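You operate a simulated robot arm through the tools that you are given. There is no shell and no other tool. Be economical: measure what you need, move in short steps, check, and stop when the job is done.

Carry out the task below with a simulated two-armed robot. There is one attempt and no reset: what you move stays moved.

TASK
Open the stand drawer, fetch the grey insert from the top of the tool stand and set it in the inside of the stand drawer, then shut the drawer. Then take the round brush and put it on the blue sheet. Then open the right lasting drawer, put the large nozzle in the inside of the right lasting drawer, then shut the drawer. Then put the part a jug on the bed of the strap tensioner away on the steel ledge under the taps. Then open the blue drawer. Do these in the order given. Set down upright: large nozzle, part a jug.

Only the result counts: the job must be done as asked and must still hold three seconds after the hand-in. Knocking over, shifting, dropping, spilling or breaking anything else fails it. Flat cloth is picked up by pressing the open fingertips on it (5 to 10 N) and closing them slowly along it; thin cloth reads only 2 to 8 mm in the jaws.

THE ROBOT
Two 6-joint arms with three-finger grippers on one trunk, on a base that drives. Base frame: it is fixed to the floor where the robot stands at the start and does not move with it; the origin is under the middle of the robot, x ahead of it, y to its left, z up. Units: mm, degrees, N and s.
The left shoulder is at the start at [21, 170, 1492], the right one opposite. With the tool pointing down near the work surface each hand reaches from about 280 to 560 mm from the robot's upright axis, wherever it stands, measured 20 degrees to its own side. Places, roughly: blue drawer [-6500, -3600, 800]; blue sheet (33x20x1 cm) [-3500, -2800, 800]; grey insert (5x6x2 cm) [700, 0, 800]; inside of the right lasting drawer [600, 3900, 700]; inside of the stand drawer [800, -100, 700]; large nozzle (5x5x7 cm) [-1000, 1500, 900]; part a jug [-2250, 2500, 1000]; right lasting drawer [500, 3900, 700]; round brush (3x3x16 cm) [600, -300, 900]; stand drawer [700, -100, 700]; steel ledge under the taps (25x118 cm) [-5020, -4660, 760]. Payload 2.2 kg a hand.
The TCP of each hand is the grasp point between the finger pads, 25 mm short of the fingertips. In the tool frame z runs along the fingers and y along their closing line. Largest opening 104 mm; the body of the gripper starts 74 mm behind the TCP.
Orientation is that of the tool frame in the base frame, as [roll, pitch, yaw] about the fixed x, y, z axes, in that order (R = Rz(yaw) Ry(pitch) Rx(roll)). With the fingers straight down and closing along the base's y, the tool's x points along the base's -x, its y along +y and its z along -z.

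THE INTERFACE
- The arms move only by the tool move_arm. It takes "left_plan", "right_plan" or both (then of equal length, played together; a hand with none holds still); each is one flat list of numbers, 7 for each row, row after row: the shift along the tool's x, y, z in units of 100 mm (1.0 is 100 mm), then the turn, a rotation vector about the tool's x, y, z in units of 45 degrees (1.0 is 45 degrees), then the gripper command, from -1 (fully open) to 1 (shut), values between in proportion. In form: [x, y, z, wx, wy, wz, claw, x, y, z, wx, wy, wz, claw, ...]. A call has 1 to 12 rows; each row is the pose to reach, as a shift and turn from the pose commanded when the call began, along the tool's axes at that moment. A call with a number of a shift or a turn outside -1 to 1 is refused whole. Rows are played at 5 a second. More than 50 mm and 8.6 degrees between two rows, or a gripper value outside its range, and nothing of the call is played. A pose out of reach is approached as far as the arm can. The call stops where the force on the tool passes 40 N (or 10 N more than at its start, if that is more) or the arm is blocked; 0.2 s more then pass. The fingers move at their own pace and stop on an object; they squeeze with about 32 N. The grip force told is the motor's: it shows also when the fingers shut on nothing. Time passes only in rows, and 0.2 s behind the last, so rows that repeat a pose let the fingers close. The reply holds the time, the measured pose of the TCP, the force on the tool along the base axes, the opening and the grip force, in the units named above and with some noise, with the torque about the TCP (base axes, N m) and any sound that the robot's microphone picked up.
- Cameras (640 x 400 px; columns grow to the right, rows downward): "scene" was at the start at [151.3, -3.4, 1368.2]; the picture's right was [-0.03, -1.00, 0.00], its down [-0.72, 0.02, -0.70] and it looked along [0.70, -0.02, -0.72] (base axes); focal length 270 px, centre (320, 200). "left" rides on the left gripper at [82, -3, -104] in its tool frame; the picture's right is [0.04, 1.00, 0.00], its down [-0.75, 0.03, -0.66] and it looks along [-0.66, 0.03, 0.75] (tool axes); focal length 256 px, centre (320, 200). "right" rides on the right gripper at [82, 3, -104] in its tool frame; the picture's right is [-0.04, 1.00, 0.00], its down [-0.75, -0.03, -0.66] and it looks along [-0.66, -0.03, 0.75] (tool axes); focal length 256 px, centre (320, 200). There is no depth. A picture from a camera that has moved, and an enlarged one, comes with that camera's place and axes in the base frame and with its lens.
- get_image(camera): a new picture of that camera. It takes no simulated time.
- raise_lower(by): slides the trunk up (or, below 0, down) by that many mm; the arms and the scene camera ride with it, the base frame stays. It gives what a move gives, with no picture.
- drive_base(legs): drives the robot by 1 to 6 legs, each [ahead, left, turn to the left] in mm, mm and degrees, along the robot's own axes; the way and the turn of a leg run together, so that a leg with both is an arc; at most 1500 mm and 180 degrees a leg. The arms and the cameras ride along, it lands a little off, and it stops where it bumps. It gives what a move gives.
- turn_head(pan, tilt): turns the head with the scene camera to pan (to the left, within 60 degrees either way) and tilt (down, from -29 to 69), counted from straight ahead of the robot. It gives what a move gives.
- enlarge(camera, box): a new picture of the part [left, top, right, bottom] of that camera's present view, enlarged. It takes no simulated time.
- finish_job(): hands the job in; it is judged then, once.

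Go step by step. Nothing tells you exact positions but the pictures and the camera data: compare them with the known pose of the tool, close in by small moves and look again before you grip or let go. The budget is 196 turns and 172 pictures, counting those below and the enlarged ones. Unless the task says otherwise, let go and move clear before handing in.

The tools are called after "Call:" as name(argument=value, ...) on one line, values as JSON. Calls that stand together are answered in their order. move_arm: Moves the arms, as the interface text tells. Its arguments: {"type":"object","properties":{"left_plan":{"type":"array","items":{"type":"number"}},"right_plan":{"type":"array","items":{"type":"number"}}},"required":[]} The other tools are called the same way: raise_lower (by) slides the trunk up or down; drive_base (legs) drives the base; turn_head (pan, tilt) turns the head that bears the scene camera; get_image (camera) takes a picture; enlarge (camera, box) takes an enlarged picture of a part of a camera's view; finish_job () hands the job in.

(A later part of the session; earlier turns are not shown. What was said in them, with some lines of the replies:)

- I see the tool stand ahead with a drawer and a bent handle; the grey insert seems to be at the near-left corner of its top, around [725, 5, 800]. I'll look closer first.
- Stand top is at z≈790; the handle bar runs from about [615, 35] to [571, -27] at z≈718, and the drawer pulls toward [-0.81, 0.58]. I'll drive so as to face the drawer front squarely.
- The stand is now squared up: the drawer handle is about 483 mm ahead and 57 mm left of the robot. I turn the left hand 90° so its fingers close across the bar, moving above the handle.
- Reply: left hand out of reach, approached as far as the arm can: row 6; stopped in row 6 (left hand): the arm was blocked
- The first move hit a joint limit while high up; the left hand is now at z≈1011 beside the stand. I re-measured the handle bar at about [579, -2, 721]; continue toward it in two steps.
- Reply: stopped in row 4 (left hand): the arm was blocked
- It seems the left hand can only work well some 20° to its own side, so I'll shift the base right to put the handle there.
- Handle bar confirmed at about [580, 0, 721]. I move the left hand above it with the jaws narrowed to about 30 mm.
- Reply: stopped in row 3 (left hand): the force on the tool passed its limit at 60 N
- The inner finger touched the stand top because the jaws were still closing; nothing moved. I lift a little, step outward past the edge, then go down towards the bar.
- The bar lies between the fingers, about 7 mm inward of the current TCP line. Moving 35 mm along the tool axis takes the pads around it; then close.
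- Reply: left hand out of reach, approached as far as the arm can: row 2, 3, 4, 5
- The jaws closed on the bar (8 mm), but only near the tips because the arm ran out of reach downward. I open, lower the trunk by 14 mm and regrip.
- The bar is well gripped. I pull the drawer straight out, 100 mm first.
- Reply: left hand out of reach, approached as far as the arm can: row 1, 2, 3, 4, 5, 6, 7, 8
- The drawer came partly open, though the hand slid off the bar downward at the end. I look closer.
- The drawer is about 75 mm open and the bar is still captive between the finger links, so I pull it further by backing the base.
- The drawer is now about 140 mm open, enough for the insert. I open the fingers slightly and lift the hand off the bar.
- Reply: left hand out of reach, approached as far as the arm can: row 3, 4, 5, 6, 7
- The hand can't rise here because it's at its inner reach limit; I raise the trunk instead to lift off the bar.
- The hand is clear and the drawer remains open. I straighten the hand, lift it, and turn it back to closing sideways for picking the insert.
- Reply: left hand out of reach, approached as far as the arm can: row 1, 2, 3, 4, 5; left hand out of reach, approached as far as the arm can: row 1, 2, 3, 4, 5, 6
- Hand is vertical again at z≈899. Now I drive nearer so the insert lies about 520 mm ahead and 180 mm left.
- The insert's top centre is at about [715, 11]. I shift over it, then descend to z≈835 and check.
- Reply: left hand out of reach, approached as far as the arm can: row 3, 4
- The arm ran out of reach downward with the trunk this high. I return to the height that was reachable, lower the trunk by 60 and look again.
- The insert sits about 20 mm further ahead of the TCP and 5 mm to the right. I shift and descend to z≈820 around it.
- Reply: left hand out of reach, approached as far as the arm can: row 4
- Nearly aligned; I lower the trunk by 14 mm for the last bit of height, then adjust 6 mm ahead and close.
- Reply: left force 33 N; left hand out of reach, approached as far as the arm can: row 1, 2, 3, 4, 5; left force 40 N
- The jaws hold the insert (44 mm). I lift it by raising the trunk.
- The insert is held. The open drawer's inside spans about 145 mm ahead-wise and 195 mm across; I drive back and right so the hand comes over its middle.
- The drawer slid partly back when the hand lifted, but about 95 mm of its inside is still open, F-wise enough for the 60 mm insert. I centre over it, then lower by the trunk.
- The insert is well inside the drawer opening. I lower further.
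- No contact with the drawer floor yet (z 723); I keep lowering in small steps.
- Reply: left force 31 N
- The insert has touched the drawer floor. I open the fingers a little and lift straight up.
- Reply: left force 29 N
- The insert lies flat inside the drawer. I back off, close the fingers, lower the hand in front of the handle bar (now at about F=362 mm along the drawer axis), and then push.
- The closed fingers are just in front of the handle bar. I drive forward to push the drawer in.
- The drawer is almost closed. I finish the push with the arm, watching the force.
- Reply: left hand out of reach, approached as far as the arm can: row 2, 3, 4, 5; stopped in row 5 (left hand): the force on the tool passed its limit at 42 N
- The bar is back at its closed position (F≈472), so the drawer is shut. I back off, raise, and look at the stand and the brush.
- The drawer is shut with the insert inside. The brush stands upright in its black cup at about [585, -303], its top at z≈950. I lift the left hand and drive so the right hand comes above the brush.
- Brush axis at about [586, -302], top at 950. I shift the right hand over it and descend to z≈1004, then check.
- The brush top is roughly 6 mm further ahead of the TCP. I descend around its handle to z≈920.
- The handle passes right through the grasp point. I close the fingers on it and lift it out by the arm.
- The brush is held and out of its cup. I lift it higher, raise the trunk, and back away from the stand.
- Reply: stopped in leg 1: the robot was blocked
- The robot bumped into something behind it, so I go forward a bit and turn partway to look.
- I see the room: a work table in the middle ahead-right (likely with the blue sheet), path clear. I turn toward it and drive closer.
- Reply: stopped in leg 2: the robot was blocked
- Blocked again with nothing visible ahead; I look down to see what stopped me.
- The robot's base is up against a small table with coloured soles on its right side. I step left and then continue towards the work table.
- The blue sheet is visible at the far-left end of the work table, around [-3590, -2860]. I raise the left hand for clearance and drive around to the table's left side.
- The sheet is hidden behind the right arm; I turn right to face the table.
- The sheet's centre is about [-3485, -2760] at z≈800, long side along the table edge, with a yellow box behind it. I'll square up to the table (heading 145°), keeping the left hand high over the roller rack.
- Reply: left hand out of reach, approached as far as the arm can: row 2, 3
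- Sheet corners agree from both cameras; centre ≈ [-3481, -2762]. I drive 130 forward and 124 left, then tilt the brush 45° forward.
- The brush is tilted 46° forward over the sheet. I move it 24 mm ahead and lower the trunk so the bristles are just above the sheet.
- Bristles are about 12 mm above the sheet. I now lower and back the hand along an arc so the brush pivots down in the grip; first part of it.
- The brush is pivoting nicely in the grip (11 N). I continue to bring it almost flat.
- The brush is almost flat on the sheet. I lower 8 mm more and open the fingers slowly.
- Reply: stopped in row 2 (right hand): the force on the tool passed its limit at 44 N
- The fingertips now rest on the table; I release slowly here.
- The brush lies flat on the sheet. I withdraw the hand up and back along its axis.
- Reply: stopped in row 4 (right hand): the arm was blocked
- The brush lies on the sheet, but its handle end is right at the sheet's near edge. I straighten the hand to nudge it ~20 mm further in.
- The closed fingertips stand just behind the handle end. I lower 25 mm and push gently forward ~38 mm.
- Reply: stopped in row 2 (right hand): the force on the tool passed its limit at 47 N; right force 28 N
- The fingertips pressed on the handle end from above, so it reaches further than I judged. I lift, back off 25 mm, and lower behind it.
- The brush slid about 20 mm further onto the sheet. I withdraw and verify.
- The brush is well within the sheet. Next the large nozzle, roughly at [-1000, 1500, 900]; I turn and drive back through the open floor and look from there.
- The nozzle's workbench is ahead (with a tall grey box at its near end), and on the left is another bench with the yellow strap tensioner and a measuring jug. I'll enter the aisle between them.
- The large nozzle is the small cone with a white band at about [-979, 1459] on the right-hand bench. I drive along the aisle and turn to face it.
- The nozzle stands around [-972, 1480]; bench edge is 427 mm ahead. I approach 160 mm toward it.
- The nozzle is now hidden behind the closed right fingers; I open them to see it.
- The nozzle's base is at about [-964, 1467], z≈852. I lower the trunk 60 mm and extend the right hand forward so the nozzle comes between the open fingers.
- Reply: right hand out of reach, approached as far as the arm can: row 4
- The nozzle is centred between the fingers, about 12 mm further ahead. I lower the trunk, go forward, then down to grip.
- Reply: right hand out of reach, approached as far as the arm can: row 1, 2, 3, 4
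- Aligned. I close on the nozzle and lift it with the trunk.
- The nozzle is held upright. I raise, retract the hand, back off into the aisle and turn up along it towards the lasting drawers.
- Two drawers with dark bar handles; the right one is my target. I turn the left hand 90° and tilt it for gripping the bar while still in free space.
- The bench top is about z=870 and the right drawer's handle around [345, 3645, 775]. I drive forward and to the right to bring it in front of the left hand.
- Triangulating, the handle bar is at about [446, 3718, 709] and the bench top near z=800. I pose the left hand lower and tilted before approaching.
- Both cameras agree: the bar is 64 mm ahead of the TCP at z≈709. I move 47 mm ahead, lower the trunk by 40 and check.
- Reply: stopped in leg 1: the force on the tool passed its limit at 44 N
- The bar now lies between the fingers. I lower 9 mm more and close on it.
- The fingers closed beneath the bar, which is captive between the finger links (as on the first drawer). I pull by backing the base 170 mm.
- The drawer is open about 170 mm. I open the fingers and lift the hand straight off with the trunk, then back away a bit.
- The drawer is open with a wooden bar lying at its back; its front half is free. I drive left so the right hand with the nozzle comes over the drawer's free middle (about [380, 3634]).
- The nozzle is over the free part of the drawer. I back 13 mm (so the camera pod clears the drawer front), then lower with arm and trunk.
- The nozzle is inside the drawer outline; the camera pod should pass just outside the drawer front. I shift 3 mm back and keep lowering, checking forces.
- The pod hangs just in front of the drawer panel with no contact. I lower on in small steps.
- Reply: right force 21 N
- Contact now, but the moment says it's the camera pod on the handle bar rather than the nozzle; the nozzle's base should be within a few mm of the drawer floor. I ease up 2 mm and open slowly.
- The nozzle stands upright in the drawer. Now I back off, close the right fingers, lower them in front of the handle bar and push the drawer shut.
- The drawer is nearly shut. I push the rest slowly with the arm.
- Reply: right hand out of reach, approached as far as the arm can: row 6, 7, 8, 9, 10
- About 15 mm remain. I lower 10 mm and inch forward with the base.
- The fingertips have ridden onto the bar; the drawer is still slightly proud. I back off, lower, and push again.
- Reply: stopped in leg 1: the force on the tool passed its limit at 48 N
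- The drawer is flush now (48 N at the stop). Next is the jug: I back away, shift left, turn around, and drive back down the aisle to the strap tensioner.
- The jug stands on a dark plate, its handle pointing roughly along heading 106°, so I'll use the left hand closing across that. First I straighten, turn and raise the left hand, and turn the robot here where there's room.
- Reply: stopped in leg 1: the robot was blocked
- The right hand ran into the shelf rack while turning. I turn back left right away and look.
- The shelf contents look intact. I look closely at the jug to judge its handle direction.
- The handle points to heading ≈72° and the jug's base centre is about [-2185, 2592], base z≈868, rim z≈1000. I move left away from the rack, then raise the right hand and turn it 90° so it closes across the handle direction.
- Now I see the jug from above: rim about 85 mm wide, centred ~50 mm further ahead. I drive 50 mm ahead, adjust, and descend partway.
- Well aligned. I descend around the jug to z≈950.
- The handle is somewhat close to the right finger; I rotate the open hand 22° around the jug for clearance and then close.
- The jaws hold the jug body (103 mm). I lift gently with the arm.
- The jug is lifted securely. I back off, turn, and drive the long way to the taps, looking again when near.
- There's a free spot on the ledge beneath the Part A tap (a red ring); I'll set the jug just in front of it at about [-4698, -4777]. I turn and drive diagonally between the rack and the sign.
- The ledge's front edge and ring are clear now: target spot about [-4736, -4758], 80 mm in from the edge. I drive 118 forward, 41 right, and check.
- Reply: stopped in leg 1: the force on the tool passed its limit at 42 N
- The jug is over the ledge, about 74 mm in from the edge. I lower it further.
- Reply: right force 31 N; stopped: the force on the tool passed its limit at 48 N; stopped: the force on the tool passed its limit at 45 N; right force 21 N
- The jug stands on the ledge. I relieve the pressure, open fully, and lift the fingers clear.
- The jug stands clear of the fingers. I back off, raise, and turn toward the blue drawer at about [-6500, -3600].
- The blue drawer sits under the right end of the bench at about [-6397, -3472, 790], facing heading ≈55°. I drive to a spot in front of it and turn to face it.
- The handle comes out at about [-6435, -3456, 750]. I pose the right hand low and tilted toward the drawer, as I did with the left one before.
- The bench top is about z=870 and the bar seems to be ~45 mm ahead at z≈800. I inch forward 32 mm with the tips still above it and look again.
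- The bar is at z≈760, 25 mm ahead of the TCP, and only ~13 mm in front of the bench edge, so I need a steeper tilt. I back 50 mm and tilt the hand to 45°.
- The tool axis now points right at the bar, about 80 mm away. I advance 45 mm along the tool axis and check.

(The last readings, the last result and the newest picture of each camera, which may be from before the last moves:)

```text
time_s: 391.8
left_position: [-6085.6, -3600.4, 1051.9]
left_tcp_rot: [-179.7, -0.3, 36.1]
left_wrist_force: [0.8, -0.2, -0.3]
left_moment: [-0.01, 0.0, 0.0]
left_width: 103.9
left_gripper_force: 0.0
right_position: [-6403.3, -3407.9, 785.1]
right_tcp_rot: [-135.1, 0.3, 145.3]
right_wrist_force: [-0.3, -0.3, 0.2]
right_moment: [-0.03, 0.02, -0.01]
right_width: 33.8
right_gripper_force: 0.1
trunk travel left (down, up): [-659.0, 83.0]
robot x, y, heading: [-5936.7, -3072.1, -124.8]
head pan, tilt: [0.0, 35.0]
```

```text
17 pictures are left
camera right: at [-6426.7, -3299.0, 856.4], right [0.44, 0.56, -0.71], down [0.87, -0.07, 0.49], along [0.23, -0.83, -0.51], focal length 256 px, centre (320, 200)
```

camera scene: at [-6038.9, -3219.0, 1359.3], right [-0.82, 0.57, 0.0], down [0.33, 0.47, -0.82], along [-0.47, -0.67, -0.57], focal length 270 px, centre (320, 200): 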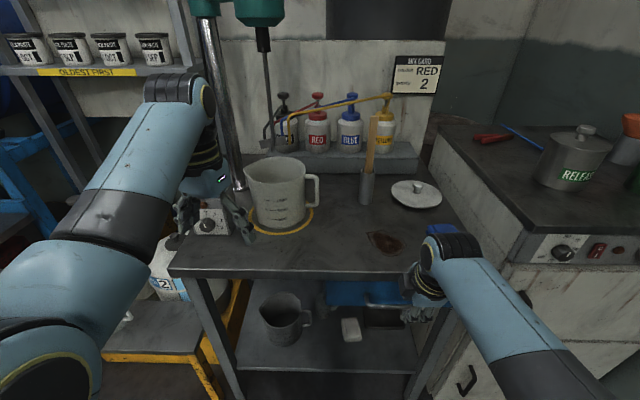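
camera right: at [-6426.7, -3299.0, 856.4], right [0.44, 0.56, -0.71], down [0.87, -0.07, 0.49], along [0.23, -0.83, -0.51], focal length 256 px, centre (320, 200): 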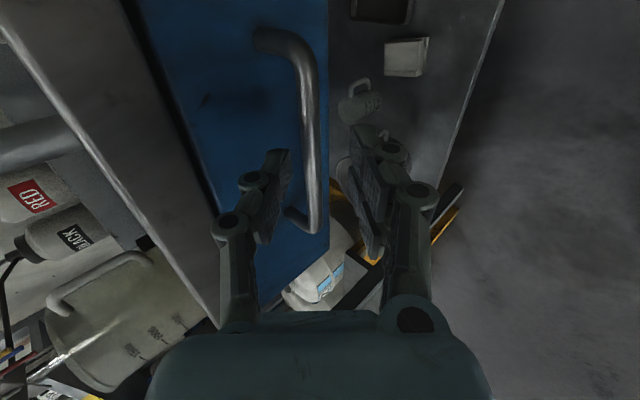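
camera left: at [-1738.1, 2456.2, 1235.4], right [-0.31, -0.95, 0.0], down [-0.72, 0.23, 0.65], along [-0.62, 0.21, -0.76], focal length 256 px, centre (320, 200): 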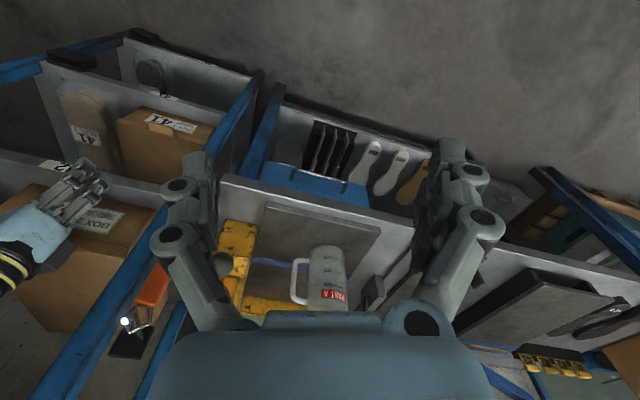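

Call:
move_arm(right_plan=[0, -0.02, 0.1, 0, 0, 0, 0.35, 0, -0.04, 0.2, 0, 0, 0, 0.35, 0, -0.04, 0.32, 0, 0, 0, 0.35])

Call:
get_image(camera="right")

```text
time_s: 392.6
left_position: [-6084.8, -3599.9, 1051.9]
left_tcp_rot: [-179.7, -0.1, 36.1]
left_wrist_force: [0.2, -0.2, 0.4]
left_moment: [0.04, 0.01, 0.01]
left_width: 104.0
left_gripper_force: 0.1
right_position: [-6407.2, -3411.3, 783.3]
right_tcp_rot: [-134.9, -0.1, 145.0]
right_wrist_force: [-0.5, -0.6, 0.3]
right_moment: [-0.01, 0.04, -0.01]
right_width: 33.6
right_gripper_force: 0.0
right hand out of reach, approached as far as the arm can: row 1, 2, 3
trunk travel left (down, up): [-659.0, 83.0]
robot x, y, heading: [-5937.1, -3077.4, -124.8]
head pan, tilt: [0.0, 35.0]
```

```text
16 pictures are left
camera right: at [-6429.6, -3301.6, 854.7], right [0.44, 0.55, -0.71], down [0.87, -0.07, 0.48], along [0.22, -0.83, -0.52], focal length 256 px, centre (320, 200)
```

right: 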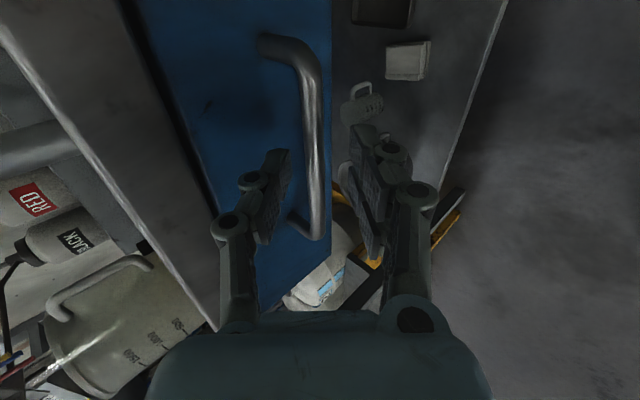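

The arm is at its limit, so I close in with alternating small base and trunk steps.

Call:
drive_base(legs=[[10, 0, 0]])

Call:
raise_lower(by=-10)

Call:
drive_base(legs=[[12, 0, 0]])

Call:
raise_lower(by=-12)

Call:
get_image(camera="right")

```text
time_s: 393.4
left_position: [-6090.0, -3606.4, 1050.8]
left_tcp_rot: [-179.6, -0.2, 36.1]
left_wrist_force: [-0.2, 0.0, -0.1]
left_moment: [-0.03, 0.02, 0.02]
left_width: 103.9
left_gripper_force: 0.1
right_position: [-6413.0, -3419.5, 784.2]
right_tcp_rot: [-135.0, 0.0, 144.8]
right_wrist_force: [-0.1, -0.1, 0.2]
right_moment: [0.0, 0.0, -0.01]
right_width: 33.8
right_gripper_force: 0.1
trunk travel left (down, up): [-659.0, 83.0]
robot x, y, heading: [-5943.7, -3080.4, -124.7]
head pan, tilt: [0.0, 35.0]
```

```text
time_s: 394.0
left_position: [-6092.2, -3606.2, 1040.3]
left_tcp_rot: [-179.7, -0.3, 36.0]
left_wrist_force: [-0.1, -0.2, 0.0]
left_moment: [0.02, -0.01, 0.0]
left_width: 104.0
left_gripper_force: 0.1
right_position: [-6413.2, -3419.6, 772.5]
right_tcp_rot: [-134.9, -0.1, 144.7]
right_wrist_force: [0.7, -0.4, -0.4]
right_moment: [0.04, -0.02, 0.0]
right_width: 33.6
right_gripper_force: 0.2
trunk travel left (down, up): [-649.0, 93.0]
robot x, y, heading: [-5941.1, -3079.8, -124.7]
head pan, tilt: [0.0, 35.0]
```

```text
time_s: 394.7
left_position: [-6097.2, -3616.5, 1040.9]
left_tcp_rot: [-179.6, -0.2, 36.1]
left_wrist_force: [0.1, -0.2, 0.4]
left_moment: [0.01, 0.01, 0.01]
left_width: 104.1
left_gripper_force: 0.0
right_position: [-6418.7, -3429.1, 773.8]
right_tcp_rot: [-134.8, -0.1, 144.7]
right_wrist_force: [2.4, 3.6, 3.7]
right_moment: [-0.08, 0.09, -0.03]
right_width: 33.8
right_gripper_force: 0.0
trunk travel left (down, up): [-649.0, 93.0]
robot x, y, heading: [-5948.2, -3094.4, -125.0]
head pan, tilt: [0.0, 35.0]
```

```text
time_s: 395.3
left_position: [-6096.9, -3617.5, 1028.4]
left_tcp_rot: [-179.7, -0.4, 36.0]
left_wrist_force: [0.5, -0.1, 0.2]
left_moment: [0.01, 0.02, -0.01]
left_width: 103.9
left_gripper_force: 0.1
right_position: [-6418.3, -3428.7, 759.3]
right_tcp_rot: [-134.9, -0.1, 144.7]
right_wrist_force: [0.7, 1.7, -0.4]
right_moment: [-0.05, -0.04, -0.04]
right_width: 32.8
right_gripper_force: 0.0
trunk travel left (down, up): [-637.0, 105.0]
robot x, y, heading: [-5947.3, -3089.1, -124.9]
head pan, tilt: [0.0, 35.0]
```

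```text
15 pictures are left
camera right: at [-6441.4, -3318.8, 832.1], right [0.44, 0.56, -0.71], down [0.87, -0.07, 0.48], along [0.22, -0.83, -0.52], focal length 256 px, centre (320, 200)
```

right: 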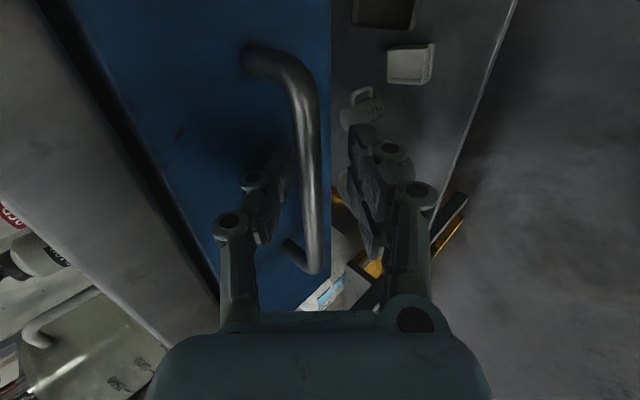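

The bar now seems to be at the grasp point between the fingers; I close.

Call:
move_arm(right_plan=[0, 0, 0, 0, 0, 0, 0.6, 0, 0, 0, 0, 0, 0, 0.8, 0, 0, 0, 0, 0, 0, 1, 0, 0, 0, 0, 0, 0, 1])

Call:
get_image(camera="right")

```text
time_s: 396.3
left_position: [-6098.9, -3618.0, 1028.4]
left_tcp_rot: [-179.7, -0.3, 36.1]
left_wrist_force: [-0.2, 0.8, 0.4]
left_moment: [-0.04, -0.01, 0.02]
left_width: 104.0
left_gripper_force: 0.1
right_position: [-6419.9, -3428.6, 760.0]
right_tcp_rot: [-135.1, 0.0, 144.8]
right_wrist_force: [-0.5, -1.3, -0.7]
right_moment: [0.02, 0.0, 0.0]
right_width: 0.0
right_gripper_force: 28.1
trunk travel left (down, up): [-637.0, 105.0]
robot x, y, heading: [-5952.0, -3091.2, -124.5]
head pan, tilt: [0.0, 35.0]
```

```text
14 pictures are left
camera right: at [-6441.5, -3318.8, 832.1], right [0.44, 0.56, -0.71], down [0.87, -0.07, 0.48], along [0.22, -0.83, -0.52], focal length 256 px, centre (320, 200)
```

right: 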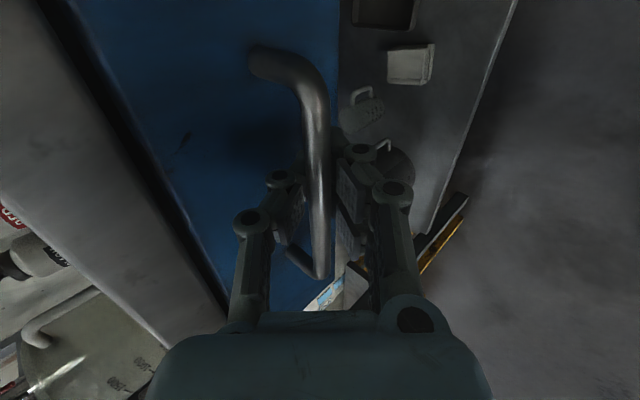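

The bar is captive between the finger links with the pads closed behind it. I pull the drawer by backing the base.

Call:
drive_base(legs=[[-170, 0, 0]])

Call:
get_image(camera="right")

Call:
get_image(camera="scene")

```text
time_s: 397.8
left_position: [-6001.3, -3476.5, 1029.9]
left_tcp_rot: [-179.7, -0.2, 36.0]
left_wrist_force: [1.5, -0.2, 0.3]
left_moment: [-0.01, 0.01, -0.01]
left_width: 104.2
left_gripper_force: 0.1
right_position: [-6323.8, -3287.1, 761.7]
right_tcp_rot: [-135.0, -0.1, 144.7]
right_wrist_force: [-0.9, -0.5, -5.2]
right_moment: [-0.1, -0.09, 0.07]
right_width: 0.0
right_gripper_force: 28.4
trunk travel left (down, up): [-637.0, 105.0]
robot x, y, heading: [-5850.3, -2951.0, -124.8]
head pan, tilt: [0.0, 35.0]
```

```text
13 pictures are left
camera right: at [-6344.9, -3177.6, 832.5], right [0.44, 0.55, -0.71], down [0.87, -0.07, 0.48], along [0.22, -0.83, -0.52], focal length 256 px, centre (320, 200)
```

right: 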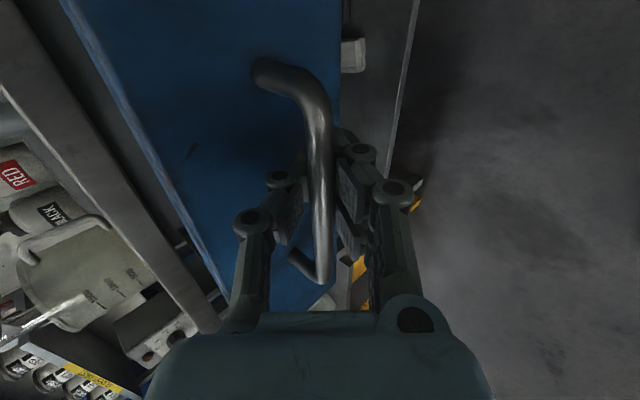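

```text
12 pictures are left
camera scene: at [-5943.3, -3080.6, 1337.4], right [-0.82, 0.57, 0.0], down [0.33, 0.47, -0.82], along [-0.47, -0.67, -0.57], focal length 270 px, centre (320, 200)
```

scene: 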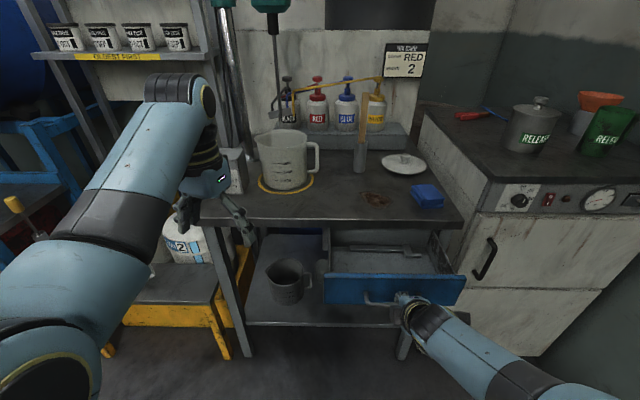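

The drawer is open about 150 mm. I pull a bit further to make sure it's properly open.

Call:
drive_base(legs=[[-80, 0, 0]])

Call:
enlarge(camera="scene", box=[260, 170, 520, 350])

```text
time_s: 398.8
left_position: [-5954.6, -3411.0, 1031.3]
left_tcp_rot: [-179.7, -0.2, 36.0]
left_wrist_force: [-0.2, 0.5, -0.2]
left_moment: [-0.05, -0.01, 0.04]
left_width: 103.9
left_gripper_force: 0.1
right_position: [-6277.1, -3223.1, 760.8]
right_tcp_rot: [-134.9, -0.2, 144.7]
right_wrist_force: [-0.1, 0.1, -2.7]
right_moment: [-0.12, -0.02, -0.03]
right_width: 6.1
right_gripper_force: 28.1
trunk travel left (down, up): [-637.0, 105.0]
robot x, y, heading: [-5804.8, -2884.9, -124.7]
head pan, tilt: [0.0, 35.0]
```

```text
2.22 times, centred on (390, 260) of scene
camera zoom: at [-5897.3, -3014.4, 1337.5], right [-0.82, 0.57, 0.0], down [0.33, 0.47, -0.82], along [-0.47, -0.67, -0.57], focal length 599 px, centre (164, 67)
```

zoom: 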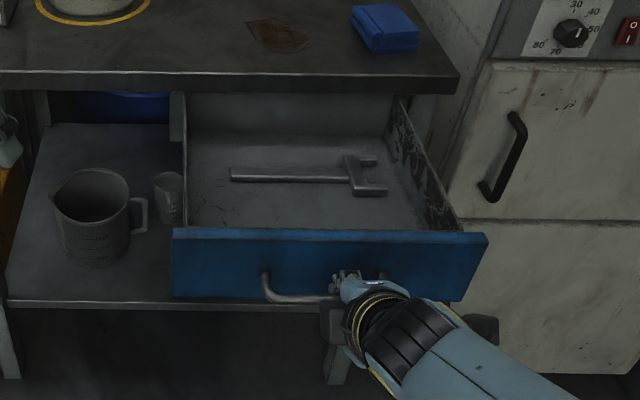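

The drawer is well open now (about 200 mm). I open the fingers and withdraw along the tool axis.

Call:
move_arm(right_plan=[0, 0, 0, 0, 0, 0, 0.5, 0, 0, 0, 0, 0, 0, 0.25, 0, 0, 0, 0, 0, 0, 0.25, 0, 0, -0.15, 0, 0, 0, 0.25, 0, 0, -0.3, 0, 0, 0, 0.25, 0, 0, -0.45, 0, 0, 0, 0.25])

Call:
get_image(camera="right")

```text
time_s: 400.2
left_position: [-5956.5, -3410.9, 1030.1]
left_tcp_rot: [-179.8, -0.3, 36.1]
left_wrist_force: [0.4, 0.7, 0.7]
left_moment: [0.0, 0.02, -0.01]
left_width: 104.3
left_gripper_force: 0.0
right_position: [-6259.7, -3195.8, 794.0]
right_tcp_rot: [-134.9, -0.2, 144.8]
right_wrist_force: [-0.7, -0.1, 0.0]
right_moment: [0.01, -0.03, 0.0]
right_width: 39.1
right_gripper_force: 0.0
trunk travel left (down, up): [-637.0, 105.0]
robot x, y, heading: [-5813.1, -2885.4, -124.8]
head pan, tilt: [0.0, 35.0]
```

```text
10 pictures are left
camera right: at [-6281.5, -3086.0, 864.8], right [0.44, 0.55, -0.71], down [0.87, -0.07, 0.48], along [0.22, -0.83, -0.52], focal length 256 px, centre (320, 200)
```

right: 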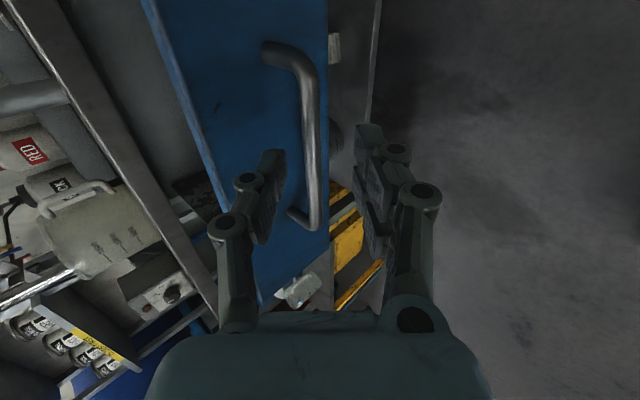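

The fingers are clear of the bar. I raise and back away, then take a last look.

Call:
raise_lower(by=40)

Call:
drive_base(legs=[[-150, 0, 0]])

Call:
get_image(camera="scene")

```text
time_s: 401.1
left_position: [-5956.2, -3411.2, 1068.7]
left_tcp_rot: [-179.7, -0.2, 35.9]
left_wrist_force: [1.0, 0.1, -0.3]
left_moment: [0.02, 0.01, 0.01]
left_width: 104.0
left_gripper_force: 0.0
right_position: [-6260.6, -3195.9, 831.3]
right_tcp_rot: [-135.0, -0.2, 144.7]
right_wrist_force: [-0.1, -0.6, 0.0]
right_moment: [0.01, 0.01, 0.01]
right_width: 39.1
right_gripper_force: 0.0
trunk travel left (down, up): [-677.0, 65.0]
robot x, y, heading: [-5808.3, -2884.0, -124.6]
head pan, tilt: [0.0, 35.0]
```

```text
time_s: 402.4
left_position: [-5870.4, -3286.8, 1069.3]
left_tcp_rot: [-179.6, -0.2, 36.1]
left_wrist_force: [0.1, 0.4, 0.9]
left_moment: [-0.05, 0.03, 0.01]
left_width: 104.2
left_gripper_force: 0.1
right_position: [-6172.1, -3071.2, 832.4]
right_tcp_rot: [-134.9, -0.2, 144.7]
right_wrist_force: [0.5, 0.8, 0.0]
right_moment: [-0.02, 0.0, 0.0]
right_width: 39.0
right_gripper_force: 0.0
trunk travel left (down, up): [-677.0, 65.0]
robot x, y, heading: [-5718.4, -2760.5, -124.8]
head pan, tilt: [0.0, 35.0]
```

```text
9 pictures are left
camera scene: at [-5811.4, -2890.7, 1377.6], right [-0.82, 0.57, 0.0], down [0.33, 0.47, -0.82], along [-0.47, -0.67, -0.57], focal length 270 px, centre (320, 200)
```

scene: 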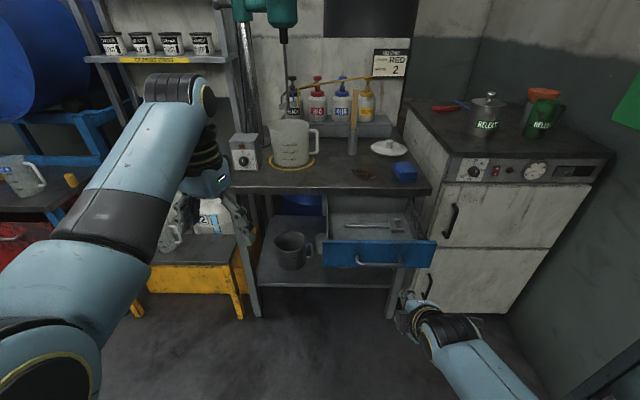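

The blue drawer stands open and both hands are clear, so I hand the job in.

Call:
finish_job()

```text
The job is handed in.
```

I did all five steps in the order given and handed the job in; I don't have the judging result.

- **Stand drawer:** the grey insert lies flat inside, and the drawer is shut.
- **Round brush:** it lies on the blue sheet.
- **Right lasting drawer:** the large nozzle stood upright when I let go. I shut the drawer by pushing it, so I couldn't see the nozzle afterwards.
- **Part A jug:** it stands upright on the steel ledge, in front of the red ring under the Part A tap.
- **Blue drawer:** it stands about 200 mm open.

**Contacts along the way:**
- The base was blocked once by an unseen object while backing from the tool stand.
- It was blocked once against the leg of the sole table.
- The right hand ran into the shelf rack near the jug bench.
- The right arm touched something, probably the Part A tap, as I brought the jug over the ledge.

I saw nothing knocked over, but I didn't check every one of these spots closely.
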